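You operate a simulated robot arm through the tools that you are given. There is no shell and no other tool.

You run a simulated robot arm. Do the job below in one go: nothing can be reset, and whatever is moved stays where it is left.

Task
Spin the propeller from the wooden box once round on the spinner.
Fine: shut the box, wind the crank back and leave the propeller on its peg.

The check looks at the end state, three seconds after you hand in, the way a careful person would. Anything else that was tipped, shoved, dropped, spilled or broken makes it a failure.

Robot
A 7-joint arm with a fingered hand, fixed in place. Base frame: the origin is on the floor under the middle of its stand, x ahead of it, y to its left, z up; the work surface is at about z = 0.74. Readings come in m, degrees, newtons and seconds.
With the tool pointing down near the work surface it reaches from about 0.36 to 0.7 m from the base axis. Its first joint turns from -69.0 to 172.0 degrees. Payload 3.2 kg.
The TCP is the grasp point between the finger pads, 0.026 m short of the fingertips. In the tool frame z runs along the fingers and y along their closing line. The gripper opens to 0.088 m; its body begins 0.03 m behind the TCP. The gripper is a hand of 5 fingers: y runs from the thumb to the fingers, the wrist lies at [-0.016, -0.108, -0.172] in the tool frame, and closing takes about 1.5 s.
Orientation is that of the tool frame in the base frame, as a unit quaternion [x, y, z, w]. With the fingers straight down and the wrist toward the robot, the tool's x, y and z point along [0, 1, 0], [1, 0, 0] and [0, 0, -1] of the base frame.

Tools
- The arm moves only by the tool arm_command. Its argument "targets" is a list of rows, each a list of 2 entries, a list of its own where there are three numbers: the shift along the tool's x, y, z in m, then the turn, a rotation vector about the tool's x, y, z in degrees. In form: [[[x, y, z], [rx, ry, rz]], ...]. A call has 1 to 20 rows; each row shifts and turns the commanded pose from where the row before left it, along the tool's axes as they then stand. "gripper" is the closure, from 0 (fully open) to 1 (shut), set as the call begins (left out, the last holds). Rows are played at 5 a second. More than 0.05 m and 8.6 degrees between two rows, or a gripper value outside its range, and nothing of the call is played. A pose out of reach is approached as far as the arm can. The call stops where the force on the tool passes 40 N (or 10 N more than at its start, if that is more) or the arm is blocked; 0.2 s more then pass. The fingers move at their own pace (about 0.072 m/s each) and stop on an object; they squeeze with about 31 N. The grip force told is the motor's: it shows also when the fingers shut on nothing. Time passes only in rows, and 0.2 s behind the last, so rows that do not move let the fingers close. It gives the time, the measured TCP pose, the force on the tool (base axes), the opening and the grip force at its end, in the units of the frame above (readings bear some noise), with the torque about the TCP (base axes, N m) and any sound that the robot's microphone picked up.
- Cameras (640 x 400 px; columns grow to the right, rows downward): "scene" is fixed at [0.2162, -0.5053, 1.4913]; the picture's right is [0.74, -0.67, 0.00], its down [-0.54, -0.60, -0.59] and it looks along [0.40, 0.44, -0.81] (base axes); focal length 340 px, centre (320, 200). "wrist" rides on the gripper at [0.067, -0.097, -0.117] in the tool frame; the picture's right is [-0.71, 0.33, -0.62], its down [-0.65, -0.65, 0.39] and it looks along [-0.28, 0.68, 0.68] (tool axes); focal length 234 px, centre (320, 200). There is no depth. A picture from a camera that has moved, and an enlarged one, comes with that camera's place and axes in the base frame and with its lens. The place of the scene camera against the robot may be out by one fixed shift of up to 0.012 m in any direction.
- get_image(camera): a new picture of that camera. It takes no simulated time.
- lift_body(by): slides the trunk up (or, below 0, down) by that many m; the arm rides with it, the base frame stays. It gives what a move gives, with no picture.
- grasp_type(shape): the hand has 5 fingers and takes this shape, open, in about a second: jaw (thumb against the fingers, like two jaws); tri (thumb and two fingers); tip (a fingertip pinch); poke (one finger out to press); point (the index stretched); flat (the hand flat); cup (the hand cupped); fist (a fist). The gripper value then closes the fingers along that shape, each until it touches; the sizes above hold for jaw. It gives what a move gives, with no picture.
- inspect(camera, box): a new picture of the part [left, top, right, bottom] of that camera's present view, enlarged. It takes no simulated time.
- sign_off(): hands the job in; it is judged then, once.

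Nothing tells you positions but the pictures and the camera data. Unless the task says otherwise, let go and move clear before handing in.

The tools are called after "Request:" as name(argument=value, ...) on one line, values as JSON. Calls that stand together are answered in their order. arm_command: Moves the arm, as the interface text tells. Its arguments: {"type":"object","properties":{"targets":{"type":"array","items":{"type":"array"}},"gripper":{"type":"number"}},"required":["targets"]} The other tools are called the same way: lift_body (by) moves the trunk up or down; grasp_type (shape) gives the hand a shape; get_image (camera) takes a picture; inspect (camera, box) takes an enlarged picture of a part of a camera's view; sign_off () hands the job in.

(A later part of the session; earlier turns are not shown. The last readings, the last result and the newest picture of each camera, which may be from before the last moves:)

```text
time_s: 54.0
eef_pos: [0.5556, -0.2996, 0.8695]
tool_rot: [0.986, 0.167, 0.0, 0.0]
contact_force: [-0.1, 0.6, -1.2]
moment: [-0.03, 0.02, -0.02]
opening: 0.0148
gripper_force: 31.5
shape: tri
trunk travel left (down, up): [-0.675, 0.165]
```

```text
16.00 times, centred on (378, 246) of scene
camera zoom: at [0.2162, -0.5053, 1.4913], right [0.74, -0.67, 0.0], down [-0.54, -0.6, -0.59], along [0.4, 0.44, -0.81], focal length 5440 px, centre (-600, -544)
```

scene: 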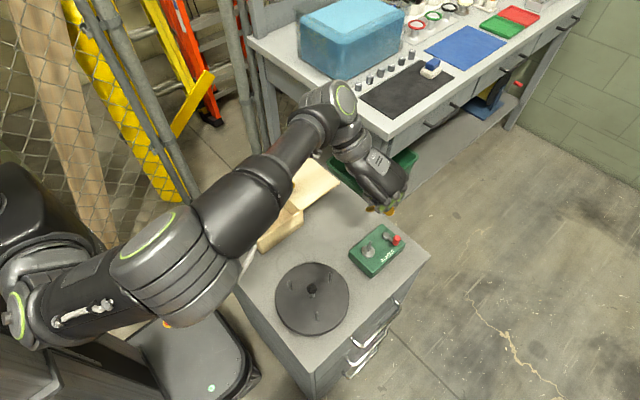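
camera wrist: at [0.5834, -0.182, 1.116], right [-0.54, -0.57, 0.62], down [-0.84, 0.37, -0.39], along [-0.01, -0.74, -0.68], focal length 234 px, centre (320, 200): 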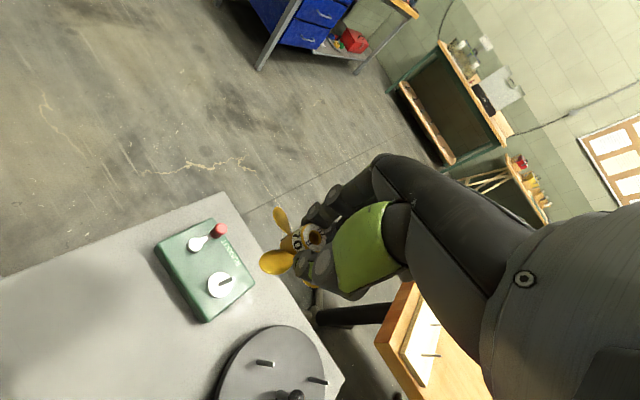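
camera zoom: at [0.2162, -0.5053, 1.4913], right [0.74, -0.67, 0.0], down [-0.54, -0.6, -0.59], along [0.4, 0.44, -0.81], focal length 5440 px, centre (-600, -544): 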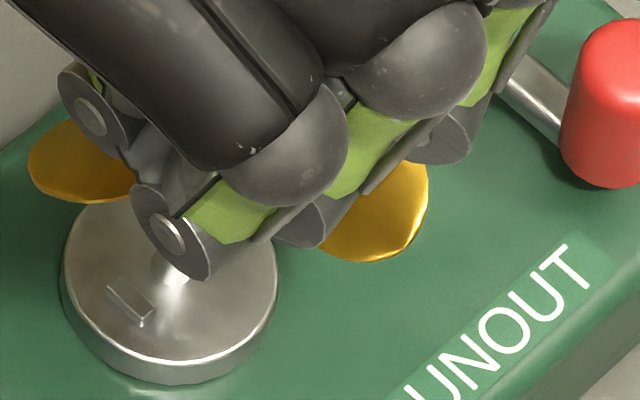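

Request:
arm_command(targets=[[[-0.0026, 0.0002, 0], [0, 0, 0]], [[0, 0, 0], [0, 0, 0]], [[0, 0, 0.003], [0, 0, 0]], [[0, 0, 0.003], [0, 0, 0]], [[0, 0, 0], [0, 0, 0]]])

Request:
inspect(camera="wrist", box=[255, 220, 315, 290])

Request:
inspect(camera="scene", box=[365, 235, 390, 258])

```text
time_s: 55.1
eef_pos: [0.5515, -0.3009, 0.864]
tool_rot: [0.986, 0.169, 0.0, 0.0]
contact_force: [0.2, 0.2, -0.6]
moment: [0.01, -0.01, -0.02]
opening: 0.0146
gripper_force: 31.1
shape: tri
trunk travel left (down, up): [-0.675, 0.165]
```

```text
5.71 times, centred on (285, 255) of wrist
camera zoom: at [0.5826, -0.1863, 0.9807], right [-0.56, -0.55, 0.62], down [-0.83, 0.4, -0.39], along [-0.04, -0.73, -0.68], focal length 1338 px, centre (520, -114)
```

zoom: 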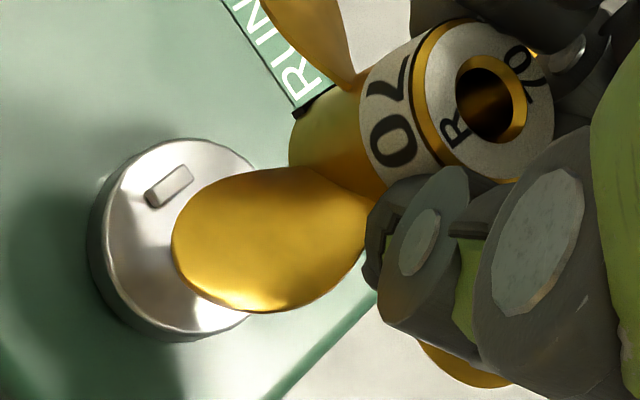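

```text
16.00 times, centred on (378, 246) of scene
camera zoom: at [0.2162, -0.5053, 1.4913], right [0.74, -0.67, 0.0], down [-0.54, -0.6, -0.59], along [0.4, 0.44, -0.81], focal length 5440 px, centre (-600, -544)
```

zoom: 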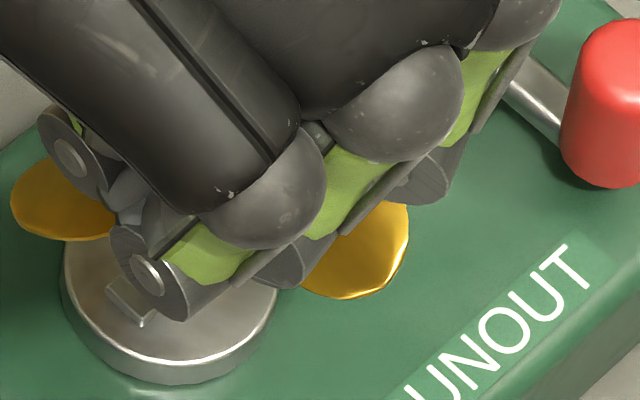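

Both views now show the hub aligned with the peg to within about 1 mm. Continuing down gently.

Request:
arm_command(targets=[[[0, 0, 0.003], [0, 0, 0]], [[0, 0, 0.003], [0, 0, 0]], [[0, 0, 0.003], [0, 0, 0]], [[0, 0, 0], [0, 0, 0]]])

Request:
inspect(camera="wrist", box=[255, 200, 335, 290])

Request:
inspect(camera="scene", box=[362, 235, 392, 262])

```text
time_s: 56.1
eef_pos: [0.5522, -0.3008, 0.8546]
tool_rot: [0.986, 0.169, -0.001, 0.001]
contact_force: [0.3, 1.9, -0.7]
moment: [0.01, -0.02, -0.04]
opening: 0.015
gripper_force: 30.8
shape: tri
trunk travel left (down, up): [-0.675, 0.165]
```

```text
4.44 times, centred on (295, 245) of wrist
camera zoom: at [0.5828, -0.1862, 0.9718], right [-0.56, -0.55, 0.62], down [-0.83, 0.4, -0.39], along [-0.04, -0.73, -0.68], focal length 1041 px, centre (431, 0)
```

zoom: 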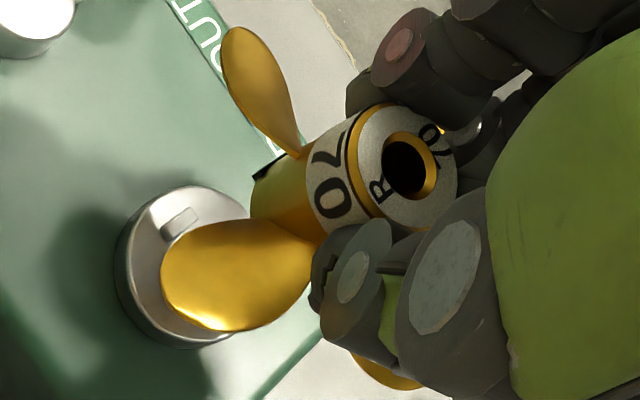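

```text
14.81 times, centred on (377, 248) of scene
camera zoom: at [0.2162, -0.5053, 1.4913], right [0.74, -0.67, 0.0], down [-0.54, -0.6, -0.59], along [0.4, 0.44, -0.81], focal length 5038 px, centre (-524, -518)
```

zoom: 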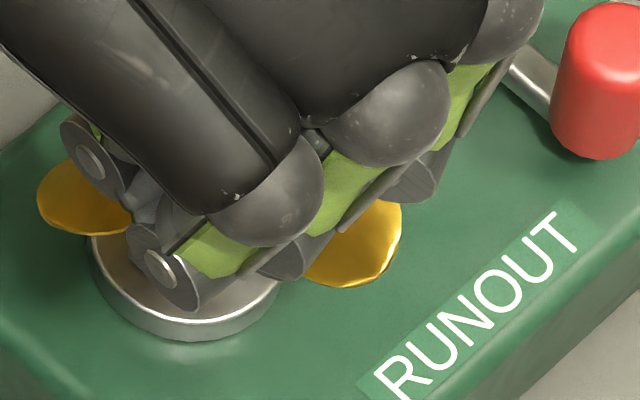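

Light contact only (about 2 N). Continuing to lower.

Request:
arm_command(targets=[[[0, 0, 0.003], [0, 0, 0]], [[0, 0, 0.003], [0, 0, 0]], [[0, 0, 0.003], [0, 0, 0]], [[0, 0, 0], [0, 0, 0]]])

Request:
inspect(camera="wrist", box=[255, 200, 335, 290])

```text
time_s: 57.1
eef_pos: [0.5522, -0.3016, 0.846]
tool_rot: [0.986, 0.168, 0.0, 0.001]
contact_force: [0.4, 2.1, 0.1]
moment: [0.05, -0.02, 0.0]
opening: 0.0147
gripper_force: 31.0
shape: tri
trunk travel left (down, up): [-0.675, 0.165]
```

```text
4.44 times, centred on (295, 245) of wrist
camera zoom: at [0.5828, -0.1864, 0.9627], right [-0.56, -0.55, 0.62], down [-0.83, 0.4, -0.39], along [-0.04, -0.73, -0.68], focal length 1041 px, centre (431, 0)
```

zoom: 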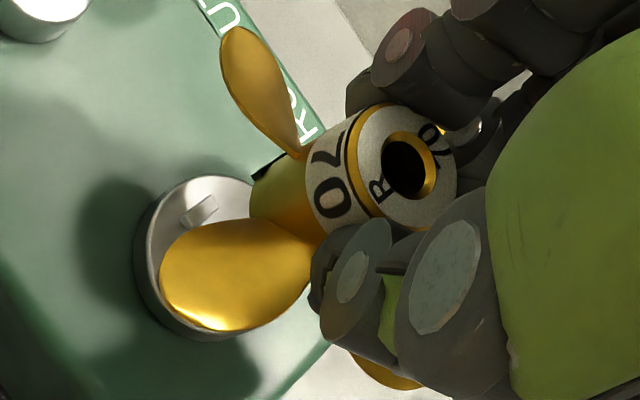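

The peg is in the bore, with only about 2 N of side contact in +y. I'll shift slightly to relieve that and keep lowering.

Request:
arm_command(targets=[[[0.0003, -0.001, 0.002], [0, 0, 0]], [[0, 0, 0.003], [0, 0, 0]], [[0, 0, 0.003], [0, 0, 0]], [[0, 0, 0.003], [0, 0, 0]], [[0, 0, 0.003], [0, 0, 0]], [[0, 0, 0], [0, 0, 0]]])

Request:
inspect(camera="wrist", box=[255, 200, 335, 290])

Request:
inspect(camera="scene", box=[362, 235, 392, 262])

```text
time_s: 58.5
eef_pos: [0.5511, -0.3, 0.8318]
tool_rot: [0.986, 0.168, 0.0, 0.0]
contact_force: [0.1, -1.0, -1.2]
moment: [0.02, 0.01, -0.01]
opening: 0.0148
gripper_force: 30.5
shape: tri
trunk travel left (down, up): [-0.675, 0.165]
```

```text
4.44 times, centred on (295, 245) of wrist
camera zoom: at [0.5819, -0.1855, 0.9489], right [-0.56, -0.55, 0.62], down [-0.83, 0.4, -0.39], along [-0.04, -0.73, -0.68], focal length 1041 px, centre (431, 0)
```

zoom: 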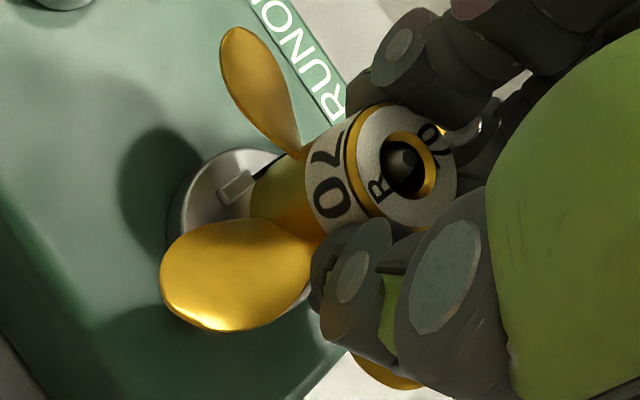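

```text
14.81 times, centred on (377, 248) of scene
camera zoom: at [0.2162, -0.5053, 1.4913], right [0.74, -0.67, 0.0], down [-0.54, -0.6, -0.59], along [0.4, 0.44, -0.81], focal length 5038 px, centre (-524, -518)
```

zoom: 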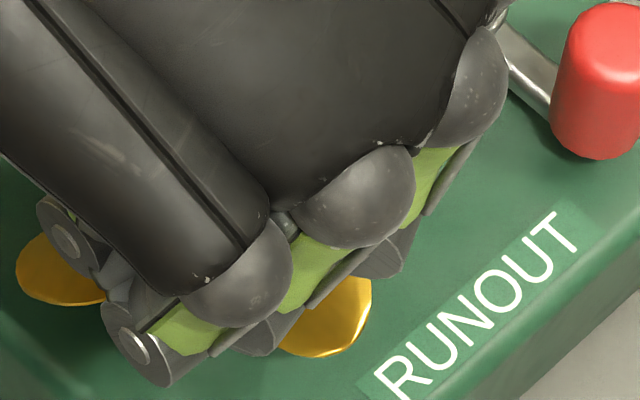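

The peg tip is now visible inside the bore. I'll check how the dog lines up with the notch before seating.

Request:
inspect(camera="wrist", box=[270, 215, 320, 260])

```text
8.89 times, centred on (295, 238) of wrist
camera zoom: at [0.5819, -0.1855, 0.9489], right [-0.56, -0.55, 0.62], down [-0.83, 0.4, -0.39], along [-0.04, -0.73, -0.68], focal length 2082 px, centre (542, -133)
```

zoom: 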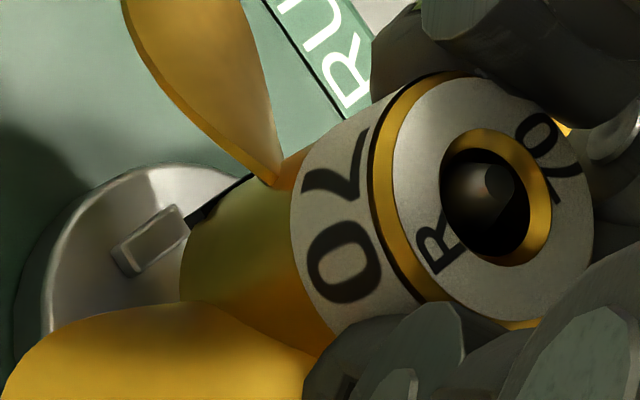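

The dog and notch look aligned to within a degree or two. I'll lower in small steps toward seating.

Request:
arm_command(targets=[[[0, 0, 0.002], [0, 0, 0]], [[0, 0, 0.002], [0, 0, 0]], [[0, 0, 0.002], [0, 0, 0]], [[0, 0, 0], [0, 0, 0]]])

Request:
inspect(camera="wrist", box=[270, 215, 320, 260])

```text
time_s: 59.5
eef_pos: [0.5518, -0.2995, 0.8268]
tool_rot: [0.986, 0.167, 0.0, 0.0]
contact_force: [0.3, 0.9, -1.2]
moment: [-0.03, 0.0, -0.01]
opening: 0.0148
gripper_force: 30.8
shape: tri
trunk travel left (down, up): [-0.675, 0.165]
```

```text
8.89 times, centred on (295, 238) of wrist
camera zoom: at [0.5826, -0.1857, 0.9428], right [-0.56, -0.55, 0.62], down [-0.83, 0.4, -0.39], along [-0.04, -0.73, -0.68], focal length 2082 px, centre (542, -133)
```

zoom: 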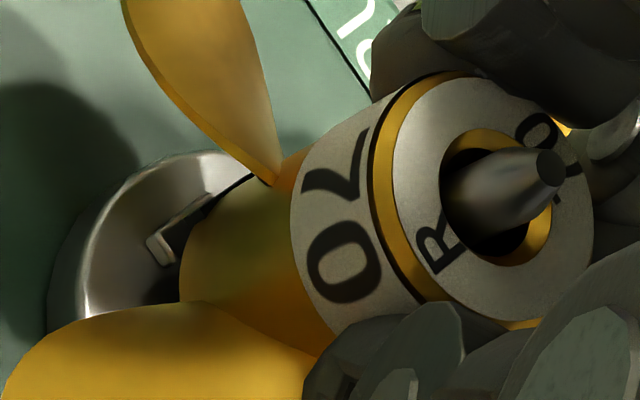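

Request:
arm_command(targets=[[[0, 0, 0.002], [0, 0, 0]], [[0, 0, 0.002], [0, 0, 0]], [[0, 0, 0], [0, 0, 0]]])

Request:
inspect(camera="wrist", box=[270, 215, 320, 260])

```text
time_s: 60.4
eef_pos: [0.5519, -0.2998, 0.8233]
tool_rot: [0.986, 0.168, 0.001, 0.0]
contact_force: [-0.9, 1.0, -0.7]
moment: [0.03, -0.03, -0.01]
opening: 0.0146
gripper_force: 30.9
shape: tri
trunk travel left (down, up): [-0.675, 0.165]
```

```text
8.89 times, centred on (295, 238) of wrist
camera zoom: at [0.5826, -0.1857, 0.9391], right [-0.56, -0.55, 0.62], down [-0.83, 0.4, -0.39], along [-0.04, -0.73, -0.68], focal length 2082 px, centre (542, -133)
```

zoom: 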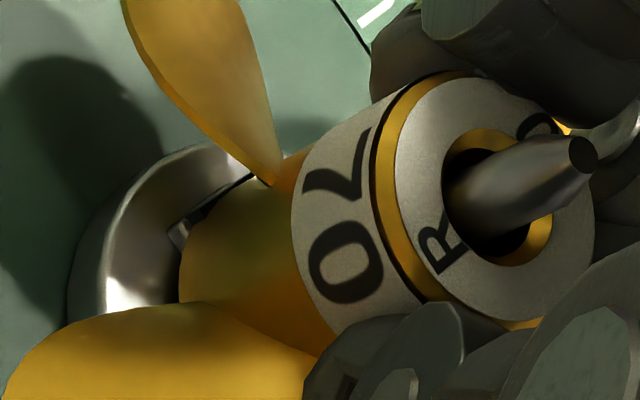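

Request:
arm_command(targets=[[[0, 0, 0.0015], [0, 0, 0]], [[0, 0, 0.0015], [0, 0, 0]], [[0, 0, 0], [0, 0, 0]]])

Request:
inspect(camera="wrist", box=[270, 215, 320, 260])

```text
time_s: 61.1
eef_pos: [0.5518, -0.2992, 0.8198]
tool_rot: [0.986, 0.169, 0.001, 0.001]
contact_force: [0.1, 1.9, 4.7]
moment: [0.02, -0.03, 0.06]
opening: 0.0146
gripper_force: 31.1
shape: tri
trunk travel left (down, up): [-0.675, 0.165]
```

```text
8.89 times, centred on (295, 238) of wrist
camera zoom: at [0.5823, -0.1851, 0.9368], right [-0.56, -0.55, 0.62], down [-0.83, 0.4, -0.39], along [-0.04, -0.73, -0.68], focal length 2082 px, centre (542, -133)
```

zoom: 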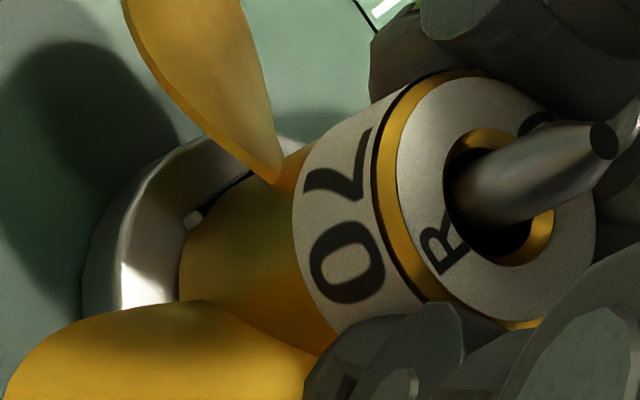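

Light contact (5 N): the near end of the dog just overlaps the edge of the notch. I'll back up 1 mm, rotate a few degrees counter-clockwise, and lower again.

Request:
arm_command(targets=[[[0, 0, -0.0015], [0, 0, 0]], [[0, 0, 0], [0, 0, -1.5]], [[0, 0, 0], [0, 0, -1.5]], [[0, 0, 0.0015], [0, 0, 0]], [[0, 0, 0.0015], [0, 0, 0]], [[0, 0, 0], [0, 0, 0]]])

Request:
inspect(camera="wrist", box=[270, 215, 320, 260])

```text
time_s: 62.5
eef_pos: [0.5524, -0.2989, 0.8203]
tool_rot: [0.981, 0.193, 0.002, 0.002]
contact_force: [0.7, -1.3, 10.4]
moment: [0.01, 0.0, 0.0]
opening: 0.0147
gripper_force: 30.3
shape: tri
trunk travel left (down, up): [-0.675, 0.165]
```

```text
8.89 times, centred on (295, 238) of wrist
camera zoom: at [0.576, -0.1836, 0.9363], right [-0.53, -0.57, 0.62], down [-0.85, 0.36, -0.39], along [0.0, -0.74, -0.68], focal length 2082 px, centre (542, -133)
```

zoom: 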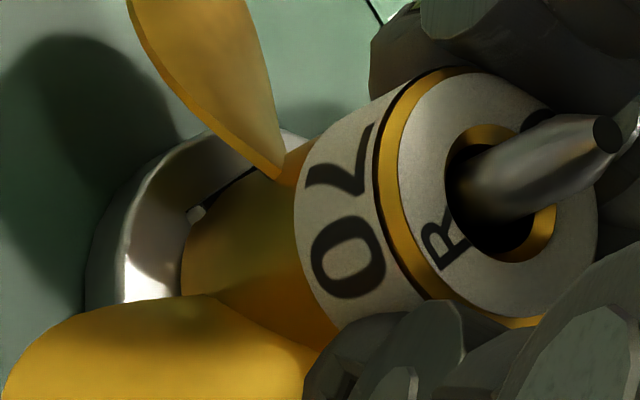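

Request:
inspect(camera="wrist", box=[278, 228, 302, 248])

Request:
inspect(camera="scene", box=[362, 235, 392, 262])

```text
16.00 times, centred on (290, 238) of wrist
camera zoom: at [0.576, -0.1836, 0.9363], right [-0.53, -0.57, 0.62], down [-0.85, 0.36, -0.39], along [0.0, -0.74, -0.68], focal length 3747 px, centre (800, -408)
```

zoom: 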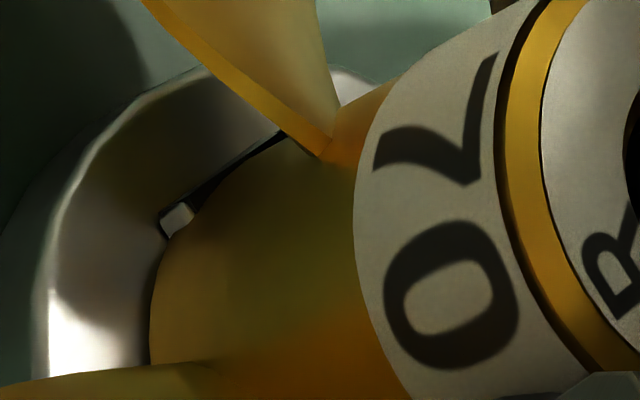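

```text
14.81 times, centred on (377, 248) of scene
camera zoom: at [0.2162, -0.5053, 1.4913], right [0.74, -0.67, 0.0], down [-0.54, -0.6, -0.59], along [0.4, 0.44, -0.81], focal length 5038 px, centre (-524, -518)
```

zoom: 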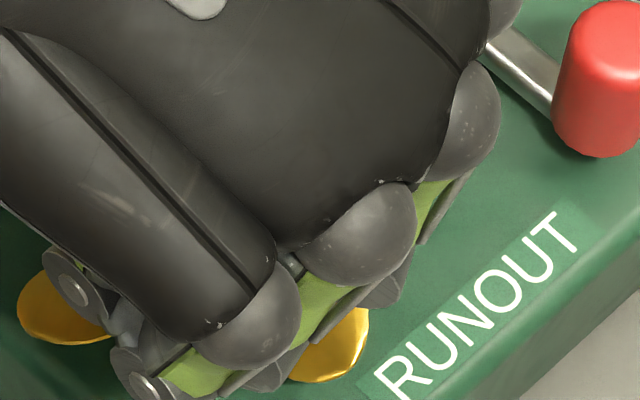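

I'm resting lightly on the dogs (10 N). The tolerance is only a few degrees, so I'll search by rotating in small steps and watching for a drop.

Request:
arm_command(targets=[[[0, 0, 0], [0, 0, -1]], [[0, 0, 0], [0, 0, -1]], [[0, 0, 0], [0, 0, -1]], [[0, 0, 0], [0, 0, 0]]])

Request:
inspect(camera="wrist", box=[270, 215, 320, 260])

```text
time_s: 63.5
eef_pos: [0.5522, -0.2996, 0.8201]
tool_rot: [0.976, 0.219, 0.002, 0.001]
contact_force: [2.6, -1.8, 13.1]
moment: [-0.01, -0.12, -0.03]
opening: 0.0148
gripper_force: 31.2
shape: tri
trunk travel left (down, up): [-0.675, 0.165]
```

```text
8.89 times, centred on (295, 238) of wrist
camera zoom: at [0.5699, -0.1824, 0.9361], right [-0.5, -0.6, 0.62], down [-0.87, 0.31, -0.39], along [0.04, -0.74, -0.68], focal length 2082 px, centre (542, -133)
```

zoom: 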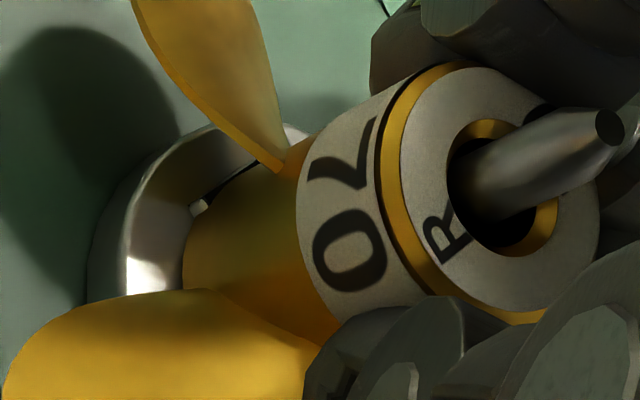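

No drop yet. The side force (2.6 N in +x) suggests the bore is pressed against the peg. I'll lift 2 mm, re-centre (+x, +y), go back to the middle rotation, and try again.

Request:
arm_command(targets=[[[0, 0, -0.002], [0, 0, 0]], [[0, 0, 0], [0, 0, 1.5]], [[0, 0, 0], [0, 0, 1.5]], [[0.0012, -0.0003, 0], [0, 0, 0]], [[0, 0, 0.001], [0, 0, 0]], [[0, 0, 0.001], [0, 0, 0]], [[0, 0, 0.001], [0, 0, 0]], [[0, 0, 0], [0, 0, 0]]])

Request:
inspect(camera="wrist", box=[270, 215, 320, 260])

```text
time_s: 65.3
eef_pos: [0.5524, -0.2991, 0.8189]
tool_rot: [0.981, 0.194, 0.004, 0.001]
contact_force: [-0.8, -2.2, 14.8]
moment: [-0.04, -0.01, 0.0]
opening: 0.0147
gripper_force: 31.4
shape: tri
trunk travel left (down, up): [-0.675, 0.165]
```

```text
8.89 times, centred on (295, 238) of wrist
camera zoom: at [0.5762, -0.183, 0.936], right [-0.53, -0.57, 0.62], down [-0.85, 0.36, -0.39], along [0.0, -0.74, -0.68], focal length 2082 px, centre (542, -133)
```

zoom: 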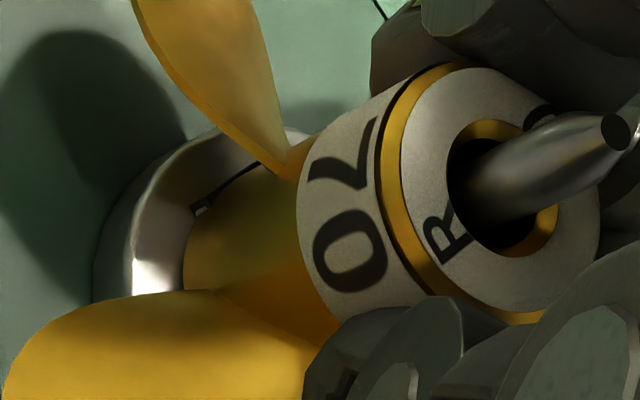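

Request:
inspect(camera="wrist", box=[278, 228, 302, 248])

```text
16.00 times, centred on (290, 238) of wrist
camera zoom: at [0.5762, -0.183, 0.936], right [-0.53, -0.57, 0.62], down [-0.85, 0.36, -0.39], along [0.0, -0.74, -0.68], focal length 3747 px, centre (800, -408)
```

zoom: 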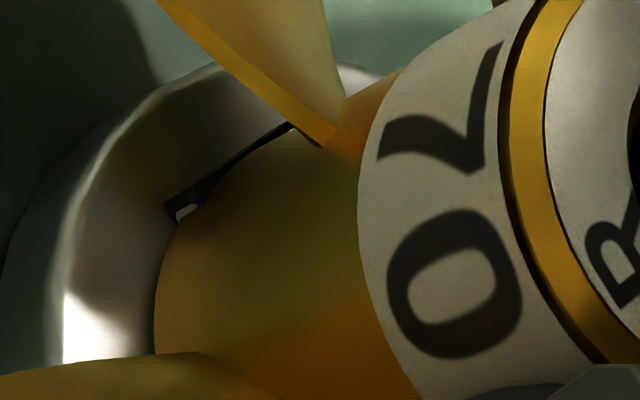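

Request:
arm_command(targets=[[[0, 0, -0.002], [0, 0, 0]], [[-0.0003, 0.001, 0], [0, 0, 0]], [[0, 0, 0.001], [0, 0, 0]], [[0, 0, 0.0008], [0, 0, 0]], [[0, 0, 0], [0, 0, 0]]])

Request:
inspect(camera="wrist", box=[270, 215, 320, 260])

```text
time_s: 66.5
eef_pos: [0.5519, -0.299, 0.8204]
tool_rot: [0.981, 0.194, 0.002, 0.001]
contact_force: [0.3, -0.7, 16.0]
moment: [-0.01, 0.01, 0.04]
opening: 0.015
gripper_force: 30.3
shape: tri
trunk travel left (down, up): [-0.675, 0.165]
```

```text
8.89 times, centred on (295, 238) of wrist
camera zoom: at [0.5761, -0.183, 0.9359], right [-0.53, -0.57, 0.62], down [-0.85, 0.36, -0.39], along [0.0, -0.74, -0.68], focal length 2082 px, centre (542, -133)
```

zoom: 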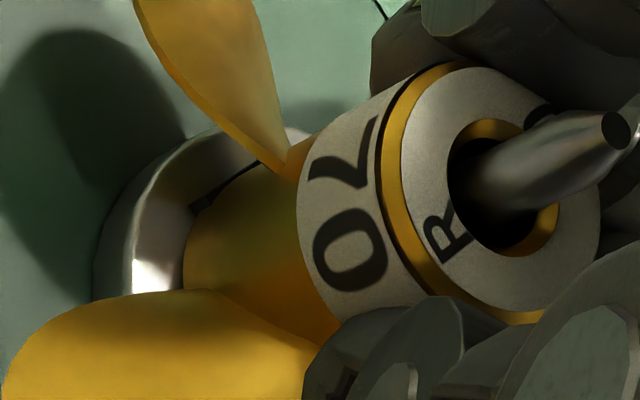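

Request:
inspect(camera="wrist", box=[278, 228, 302, 248])

Request:
inspect(camera="scene", box=[350, 230, 410, 275])

```text
16.00 times, centred on (290, 238) of wrist
camera zoom: at [0.5761, -0.183, 0.9359], right [-0.53, -0.57, 0.62], down [-0.85, 0.36, -0.39], along [0.0, -0.74, -0.68], focal length 3747 px, centre (800, -408)
```

zoom: 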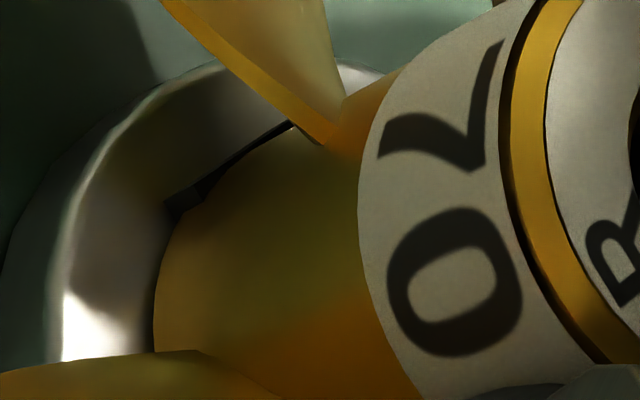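

```text
8.89 times, centred on (380, 252) of scene
camera zoom: at [0.2162, -0.5053, 1.4913], right [0.74, -0.67, 0.0], down [-0.54, -0.6, -0.59], along [0.4, 0.44, -0.81], focal length 3022 px, centre (-213, -267)
```

zoom: 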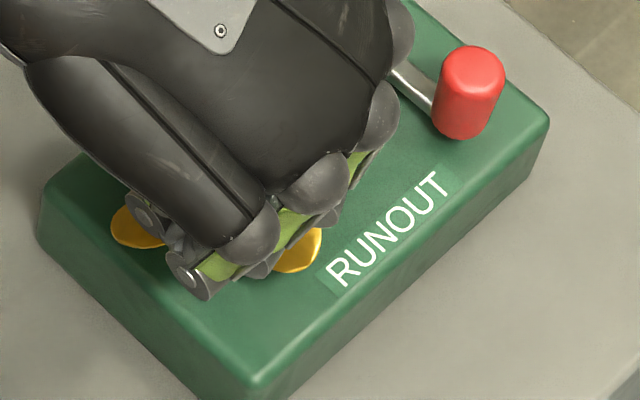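

The hub still appears to rest on the dogs. I'll try small rotations clockwise with a light press.

Request:
arm_command(targets=[[[0, 0, -0.0015], [0, 0, 0]], [[0, 0, 0], [0, 0, 1]], [[0, 0, 0], [0, 0, 1]], [[0, 0, 0], [0, 0, 1]], [[0, 0, 0], [0, 0, 1]], [[0, 0, 0.001], [0, 0, 0]], [[0, 0, 0], [0, 0, 0]]])

Request:
inspect(camera="wrist", box=[278, 228, 302, 248])

Request:
inspect(camera="wrist", box=[270, 215, 320, 260])

```text
time_s: 68.2
eef_pos: [0.5522, -0.2981, 0.8199]
tool_rot: [0.987, 0.16, 0.002, 0.002]
contact_force: [-0.5, 2.3, 13.1]
moment: [0.03, -0.03, 0.11]
opening: 0.0147
gripper_force: 30.9
shape: tri
trunk travel left (down, up): [-0.675, 0.165]
```

```text
16.00 times, centred on (290, 238) of wrist
camera zoom: at [0.5839, -0.1852, 0.936], right [-0.57, -0.54, 0.62], down [-0.82, 0.42, -0.39], along [-0.05, -0.73, -0.68], focal length 3747 px, centre (800, -408)
```

zoom: 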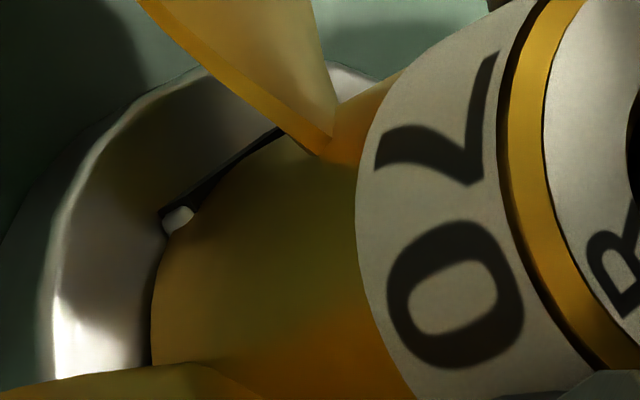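

```text
8.89 times, centred on (295, 238) of wrist
camera zoom: at [0.5839, -0.1852, 0.936], right [-0.57, -0.54, 0.62], down [-0.82, 0.42, -0.39], along [-0.05, -0.73, -0.68], focal length 2082 px, centre (542, -133)
```

zoom: 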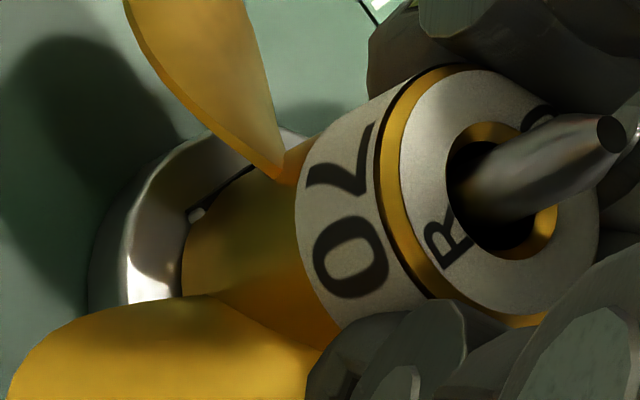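

The propeller is captive on the peg, so letting go lets it self-centre and maybe drop onto the dogs. I'll rotate back to about 22° and open the fingers partway.

Request:
arm_command(targets=[[[0, 0, -0.001], [0, 0, 0]], [[0, 0, 0], [0, 0, -2]], [[0, 0, 0], [0, 0, -2]], [[0, 0, 0], [0, 0, 0]]])

Request:
arm_command(targets=[[[0, 0, 0], [0, 0, 0]], [[0, 0, 0], [0, 0, 0]], [[0, 0, 0], [0, 0, 0]], [[0, 0, 0], [0, 0, 0]]], gripper=0.6)

Request:
inspect(camera="wrist", box=[265, 205, 335, 265])

```text
time_s: 69.2
eef_pos: [0.5521, -0.2987, 0.8198]
tool_rot: [0.981, 0.194, 0.0, 0.001]
contact_force: [-0.4, 2.9, 8.7]
moment: [0.1, 0.0, 0.03]
opening: 0.0148
gripper_force: 31.0
shape: tri
trunk travel left (down, up): [-0.675, 0.165]
```

```text
time_s: 70.2
eef_pos: [0.5533, -0.3015, 0.8189]
tool_rot: [0.981, 0.194, 0.0, 0.0]
contact_force: [-1.0, -0.2, 1.2]
moment: [-0.04, -0.01, -0.02]
opening: 0.035
gripper_force: 0.0
shape: tri
trunk travel left (down, up): [-0.675, 0.165]
```

```text
6.67 times, centred on (300, 235) of wrist
camera zoom: at [0.5773, -0.1852, 0.9351], right [-0.53, -0.58, 0.62], down [-0.85, 0.36, -0.39], along [0.0, -0.74, -0.68], focal length 1561 px, centre (453, -33)
```

zoom: 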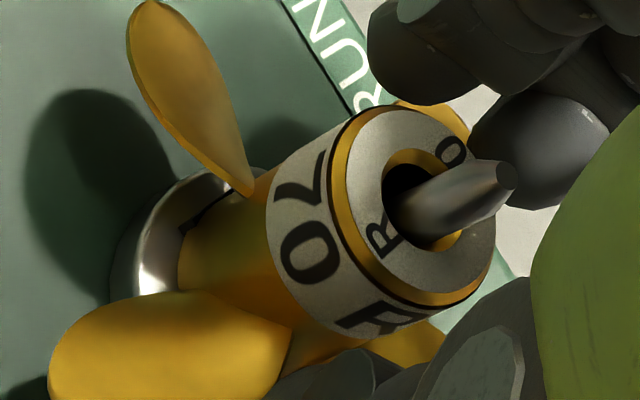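

Request:
inspect(camera="wrist", box=[276, 222, 304, 246])

Request:
inspect(camera="wrist", box=[220, 180, 360, 300])

Request:
inspect(camera="scene", box=[350, 225, 410, 275])

```text
16.00 times, centred on (290, 234) of wrist
camera zoom: at [0.5773, -0.1852, 0.9351], right [-0.53, -0.58, 0.62], down [-0.85, 0.36, -0.39], along [0.0, -0.74, -0.68], focal length 3747 px, centre (800, -344)
```

zoom: 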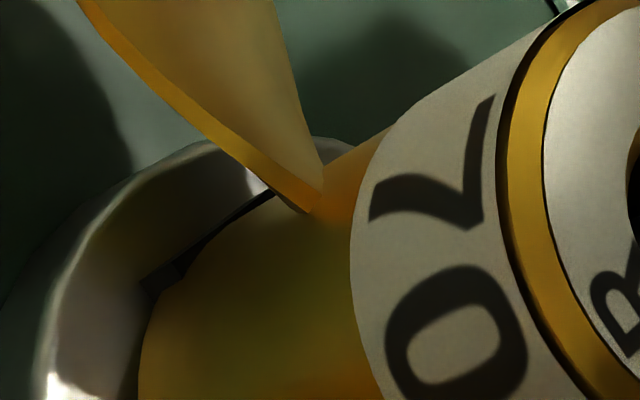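

```text
3.33 times, centred on (290, 240) of wrist
camera zoom: at [0.5773, -0.1852, 0.9351], right [-0.53, -0.58, 0.62], down [-0.85, 0.36, -0.39], along [0.0, -0.74, -0.68], focal length 781 px, centre (420, 67)
```

zoom: 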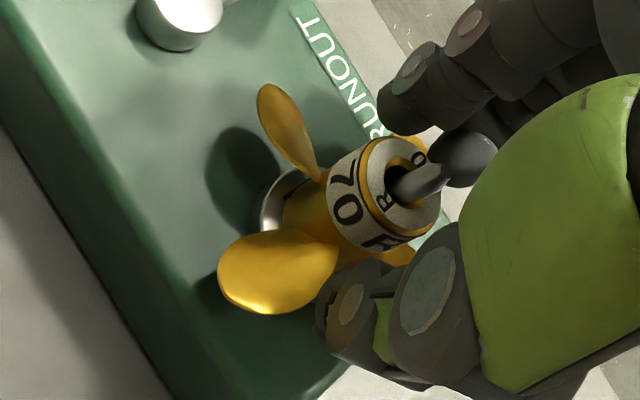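

```text
8.00 times, centred on (380, 250) of scene
camera zoom: at [0.2162, -0.5053, 1.4913], right [0.74, -0.67, 0.0], down [-0.54, -0.6, -0.59], along [0.4, 0.44, -0.81], focal length 2720 px, centre (-160, -200)
```

zoom: 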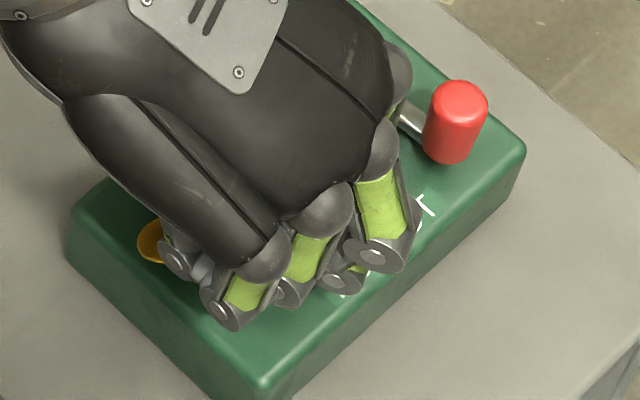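

I've let go. I'll rise straight up, keeping the partial opening to stay clear of the crank handle, and inspect how the propeller sits.

Request:
arm_command(targets=[[[0, 0, -0.004], [0, 0, 0]], [[0, 0, -0.008], [0, 0, 0]], [[0, 0, -0.015], [0, 0, 0]], [[0, 0, -0.02], [0, 0, 0]], [[0, 0, -0.03], [0, 0, 0]], [[0, 0, -0.03], [0, 0, 0]], [[0, 0, -0.03], [0, 0, 0]], [[0, 0, 0], [0, 0, 0]]])

Request:
inspect(camera="wrist", box=[150, 180, 350, 330])

Request:
inspect(camera="scene", box=[345, 220, 410, 280])

```text
time_s: 72.0
eef_pos: [0.5514, -0.2992, 0.9567]
tool_rot: [0.981, 0.193, 0.0, 0.0]
contact_force: [-0.4, -0.6, 0.9]
moment: [-0.02, -0.02, 0.02]
opening: 0.035
gripper_force: 0.0
shape: tri
trunk travel left (down, up): [-0.675, 0.165]
```

```text
2.67 times, centred on (250, 255) of wrist
camera zoom: at [0.5767, -0.1838, 1.0733], right [-0.53, -0.58, 0.62], down [-0.85, 0.36, -0.39], along [0.0, -0.74, -0.68], focal length 624 px, centre (507, 53)
```

zoom: 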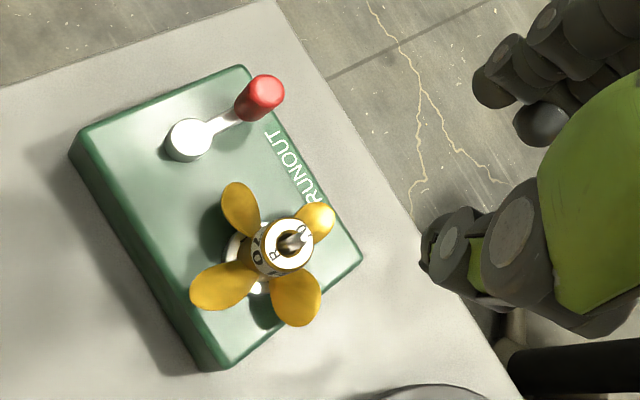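

```text
6.67 times, centred on (378, 250) of scene
camera zoom: at [0.2162, -0.5053, 1.4913], right [0.74, -0.67, 0.0], down [-0.54, -0.6, -0.59], along [0.4, 0.44, -0.81], focal length 2267 px, centre (-63, -133)
```

zoom: 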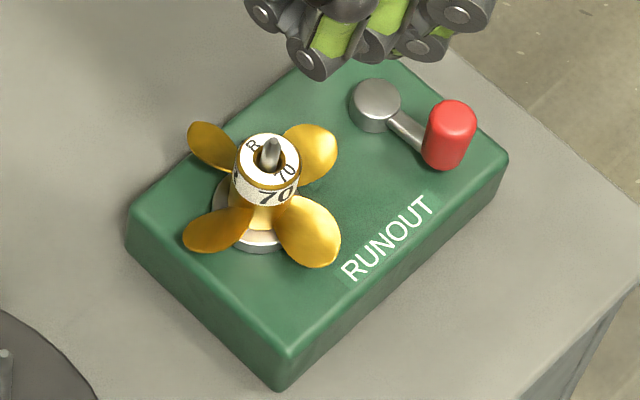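

The propeller is on the peg. I'll zoom right in to see whether it is seated on the dogs.

Request:
inspect(camera="scene", box=[358, 232, 388, 260])

Request:
inspect(camera="wrist", box=[220, 240, 280, 310])

```text
14.29 times, centred on (373, 246) of scene
camera zoom: at [0.2162, -0.5053, 1.4913], right [0.74, -0.67, 0.0], down [-0.54, -0.6, -0.59], along [0.4, 0.44, -0.81], focal length 4858 px, centre (-437, -457)
```

zoom: 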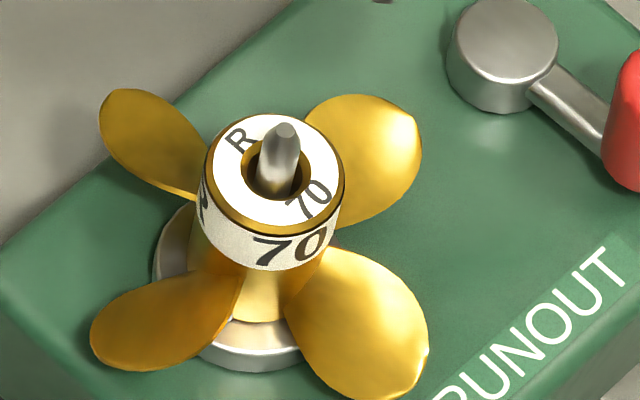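

```text
5.71 times, centred on (250, 275) of wrist
camera zoom: at [0.5767, -0.1838, 1.0733], right [-0.53, -0.58, 0.62], down [-0.85, 0.36, -0.39], along [0.0, -0.74, -0.68], focal length 1338 px, centre (720, -229)
```

zoom: 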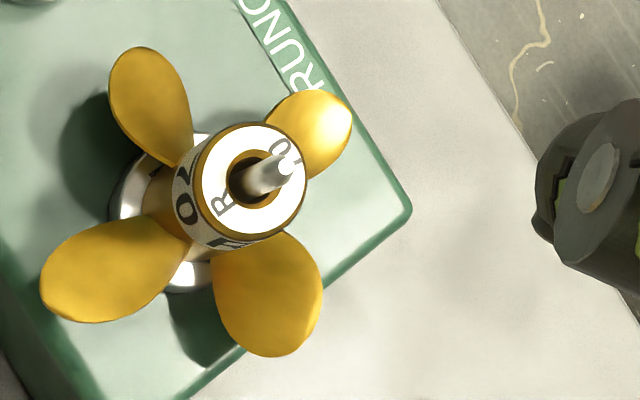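

The hub sits about 3–4 mm above the disc, still on top of the dogs. I'll look at the visible notch and dog from this clearer viewpoint.

Request:
inspect(camera="wrist", box=[226, 258, 254, 282])

Request:
inspect(camera="scene", box=[366, 246, 382, 260])

```text
16.00 times, centred on (240, 270) of wrist
camera zoom: at [0.5767, -0.1838, 1.0733], right [-0.53, -0.58, 0.62], down [-0.85, 0.36, -0.39], along [0.0, -0.74, -0.68], focal length 3747 px, centre (1600, -920)
```

zoom: 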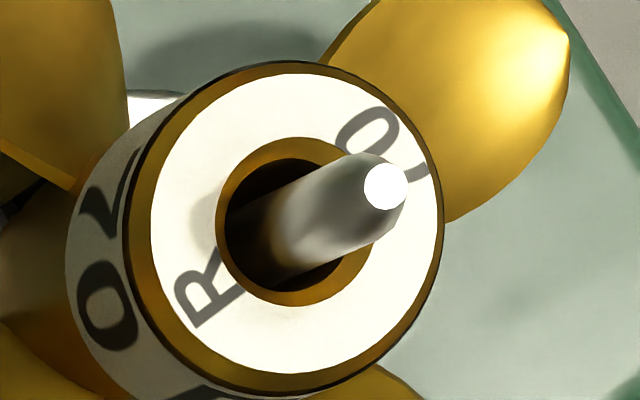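

```text
16.00 times, centred on (374, 253) of scene
camera zoom: at [0.2162, -0.5053, 1.4913], right [0.74, -0.67, 0.0], down [-0.54, -0.6, -0.59], along [0.4, 0.44, -0.81], focal length 5440 px, centre (-544, -648)
```

zoom: 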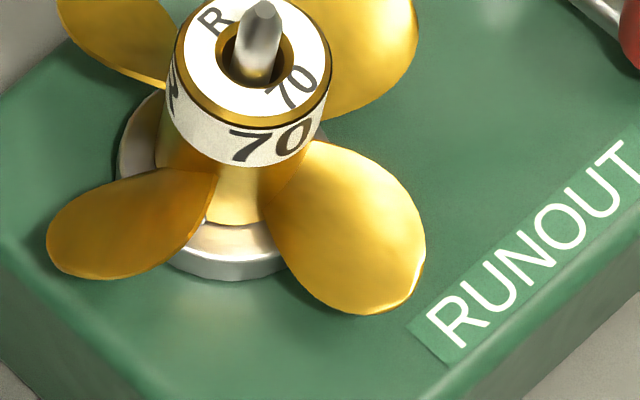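

Request:
inspect(camera="wrist", box=[214, 256, 242, 280])

Request:
inspect(camera="wrist", box=[200, 250, 280, 310])

```text
16.00 times, centred on (228, 268) of wrist
camera zoom: at [0.5767, -0.1838, 1.0733], right [-0.53, -0.58, 0.62], down [-0.85, 0.36, -0.39], along [0.0, -0.74, -0.68], focal length 3747 px, centre (1792, -888)
```

zoom: 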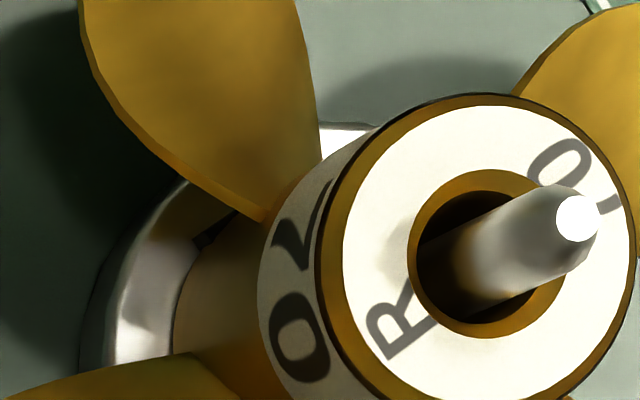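

```text
6.67 times, centred on (240, 280) of wrist
camera zoom: at [0.5767, -0.1838, 1.0733], right [-0.53, -0.58, 0.62], down [-0.85, 0.36, -0.39], along [0.0, -0.74, -0.68], focal length 1561 px, centre (853, -333)
```

zoom: 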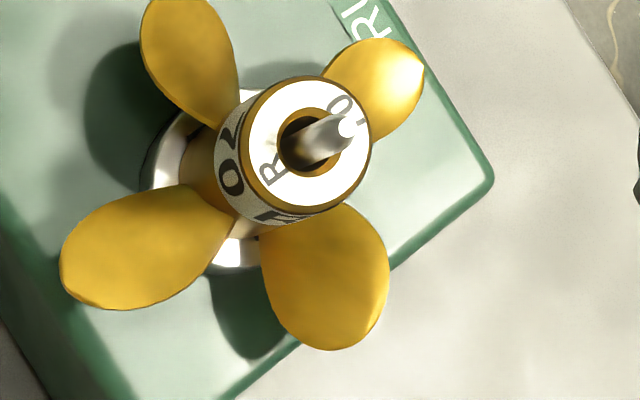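

My reading is that the notch needs to turn further counter-clockwise. I'll regrip the hub lightly, rotate about 6° counter-clockwise, and release so it can drop.

Request:
arm_command(targets=[[[-0.0003, 0.0003, 0.03], [0, 0, 0]], [[0, 0, 0.03], [0, 0, 0]], [[0, 0, 0.03], [0, 0, 0]], [[0, 0, 0.02], [0, 0, 0]], [[0, 0, 0.012], [0, 0, 0]], [[0, 0, 0.008], [0, 0, 0]], [[0, 0, 0.005], [0, 0, 0]], [[0, 0, 0], [0, 0, 0]]])

Request:
inspect(camera="wrist", box=[220, 180, 360, 300])

```text
time_s: 73.8
eef_pos: [0.5527, -0.2997, 0.8189]
tool_rot: [0.981, 0.194, 0.001, 0.001]
contact_force: [0.3, -0.1, 0.4]
moment: [-0.04, 0.0, -0.04]
opening: 0.0352
gripper_force: 0.0
shape: tri
trunk travel left (down, up): [-0.675, 0.165]
```

```text
3.33 times, centred on (290, 240) of wrist
camera zoom: at [0.5776, -0.1844, 0.9367], right [-0.53, -0.58, 0.62], down [-0.85, 0.36, -0.39], along [0.0, -0.74, -0.68], focal length 781 px, centre (420, 67)
```

zoom: 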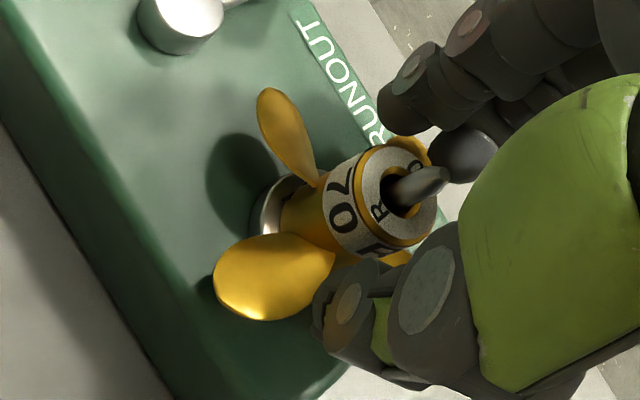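

Request:
arm_command(targets=[[[0, 0, 0], [0, 0, 0]], [[0, 0, 0], [0, 0, 0]], [[0, 0, 0], [0, 0, 0]], [[0, 0, 0], [0, 0, 0]], [[0, 0, 0], [0, 0, 0]], [[0, 0, 0], [0, 0, 0]]], gripper=1)

Request:
arm_command(targets=[[[0, 0, -0.0005], [0, 0, -2]], [[0, 0, 0], [0, 0, -2]], [[0, 0, 0], [0, 0, -2]], [[0, 0, 0], [0, 0, 0]]])

Request:
inspect(camera="wrist", box=[265, 205, 335, 265])

```text
time_s: 75.2
eef_pos: [0.5522, -0.2989, 0.821]
tool_rot: [0.981, 0.194, 0.002, 0.001]
contact_force: [-6.1, 4.5, 1.9]
moment: [-0.16, 0.06, 0.05]
opening: 0.0089
gripper_force: 30.8
shape: tri
trunk travel left (down, up): [-0.675, 0.165]
```

```text
time_s: 76.2
eef_pos: [0.5517, -0.2988, 0.8213]
tool_rot: [0.969, 0.246, 0.0, 0.0]
contact_force: [-1.7, 4.6, -2.1]
moment: [-0.08, 0.03, 0.09]
opening: 0.0089
gripper_force: 30.8
shape: tri
trunk travel left (down, up): [-0.675, 0.165]
```

```text
6.67 times, centred on (300, 235) of wrist
camera zoom: at [0.5648, -0.182, 0.9376], right [-0.47, -0.63, 0.62], down [-0.88, 0.27, -0.39], along [0.08, -0.73, -0.68], focal length 1561 px, centre (453, -33)
```

zoom: 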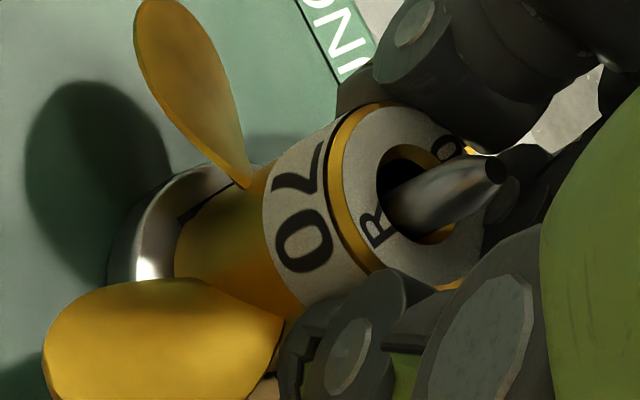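

Request:
arm_command(targets=[[[0, 0, 0], [0, 0, 0]], [[0, 0, 0], [0, 0, 0]], [[0, 0, 0], [0, 0, 0]], [[0, 0, 0], [0, 0, 0]]], gripper=0.6)

Request:
inspect(camera="wrist", box=[265, 205, 335, 265])

Request:
inspect(camera="wrist", box=[276, 222, 304, 246])

```text
time_s: 77.2
eef_pos: [0.5528, -0.3009, 0.8214]
tool_rot: [0.97, 0.244, 0.001, 0.002]
contact_force: [0.0, -0.1, 0.3]
moment: [-0.03, -0.01, -0.04]
opening: 0.0351
gripper_force: 0.0
shape: tri
trunk travel left (down, up): [-0.675, 0.165]
```

```text
6.67 times, centred on (300, 235) of wrist
camera zoom: at [0.5649, -0.183, 0.9376], right [-0.47, -0.63, 0.62], down [-0.88, 0.27, -0.39], along [0.08, -0.73, -0.68], focal length 1561 px, centre (453, -33)
```

zoom: 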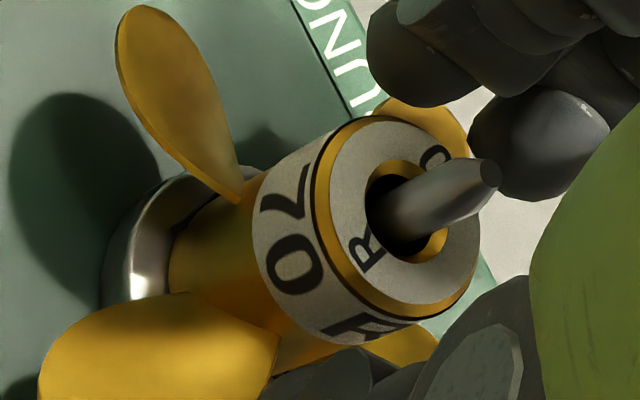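

```text
16.00 times, centred on (290, 234) of wrist
camera zoom: at [0.5649, -0.183, 0.9376], right [-0.47, -0.63, 0.62], down [-0.88, 0.27, -0.39], along [0.08, -0.73, -0.68], focal length 3747 px, centre (800, -344)
```

zoom: 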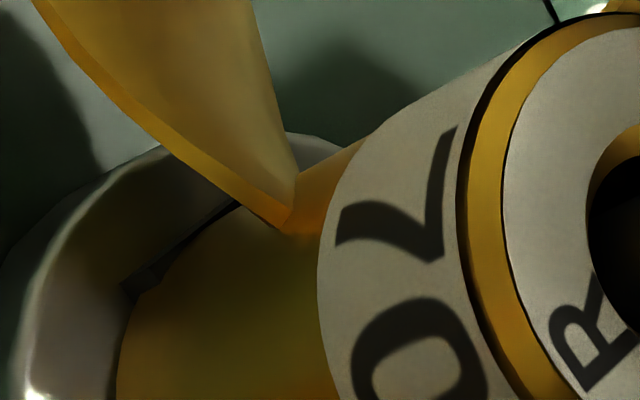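

Request:
arm_command(targets=[[[0, 0, -0.01], [0, 0, 0]], [[0, 0, -0.02], [0, 0, 0]], [[0, 0, -0.03], [0, 0, 0]], [[0, 0, -0.03], [0, 0, 0]], [[0, 0, -0.03], [0, 0, 0]], [[0, 0, 0], [0, 0, 0]]])

Request:
inspect(camera="scene", box=[364, 244, 380, 258])

Request:
inspect(camera="scene", box=[345, 220, 410, 280])

Request:
inspect(camera="wrist", box=[200, 230, 300, 310])

```text
time_s: 78.5
eef_pos: [0.5521, -0.2997, 0.9421]
tool_rot: [0.97, 0.244, -0.001, 0.0]
contact_force: [0.7, 0.0, -0.4]
moment: [-0.01, 0.01, -0.03]
opening: 0.035
gripper_force: 0.0
shape: tri
trunk travel left (down, up): [-0.675, 0.165]
```

```text
16.00 times, centred on (372, 251) of scene
camera zoom: at [0.2162, -0.5053, 1.4913], right [0.74, -0.67, 0.0], down [-0.54, -0.6, -0.59], along [0.4, 0.44, -0.81], focal length 5440 px, centre (-512, -616)
```

zoom: 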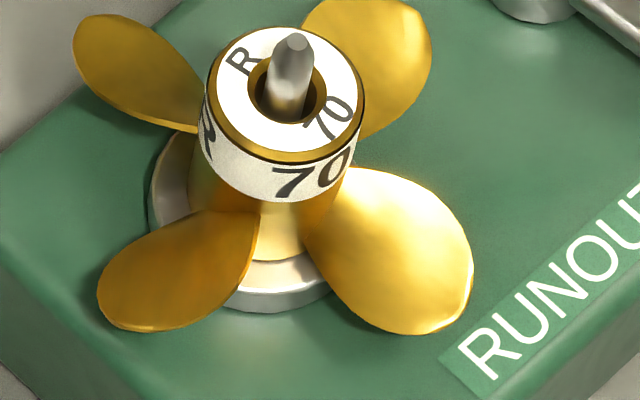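

```text
6.67 times, centred on (378, 250) of scene
camera zoom: at [0.2162, -0.5053, 1.4913], right [0.74, -0.67, 0.0], down [-0.54, -0.6, -0.59], along [0.4, 0.44, -0.81], focal length 2267 px, centre (-63, -133)
```

zoom: 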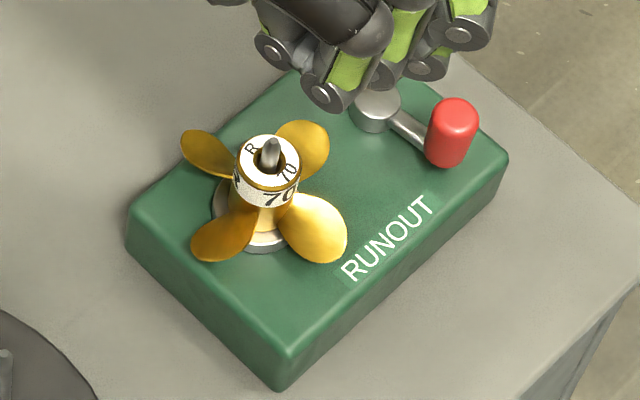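

```text
5.00 times, centred on (250, 270) of wrist
camera zoom: at [0.5644, -0.1822, 1.0582], right [-0.47, -0.63, 0.62], down [-0.88, 0.27, -0.39], along [0.08, -0.73, -0.68], focal length 1171 px, centre (670, -150)
```

zoom: 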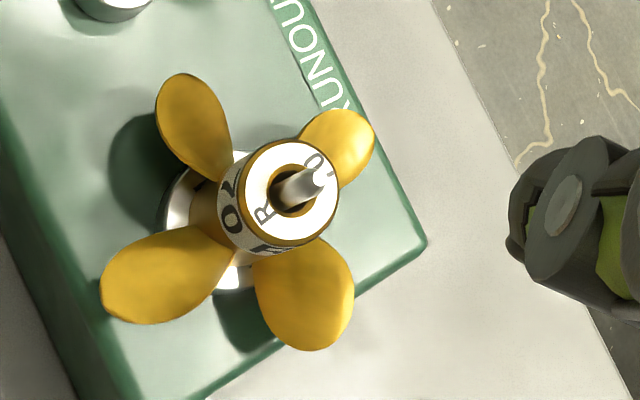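

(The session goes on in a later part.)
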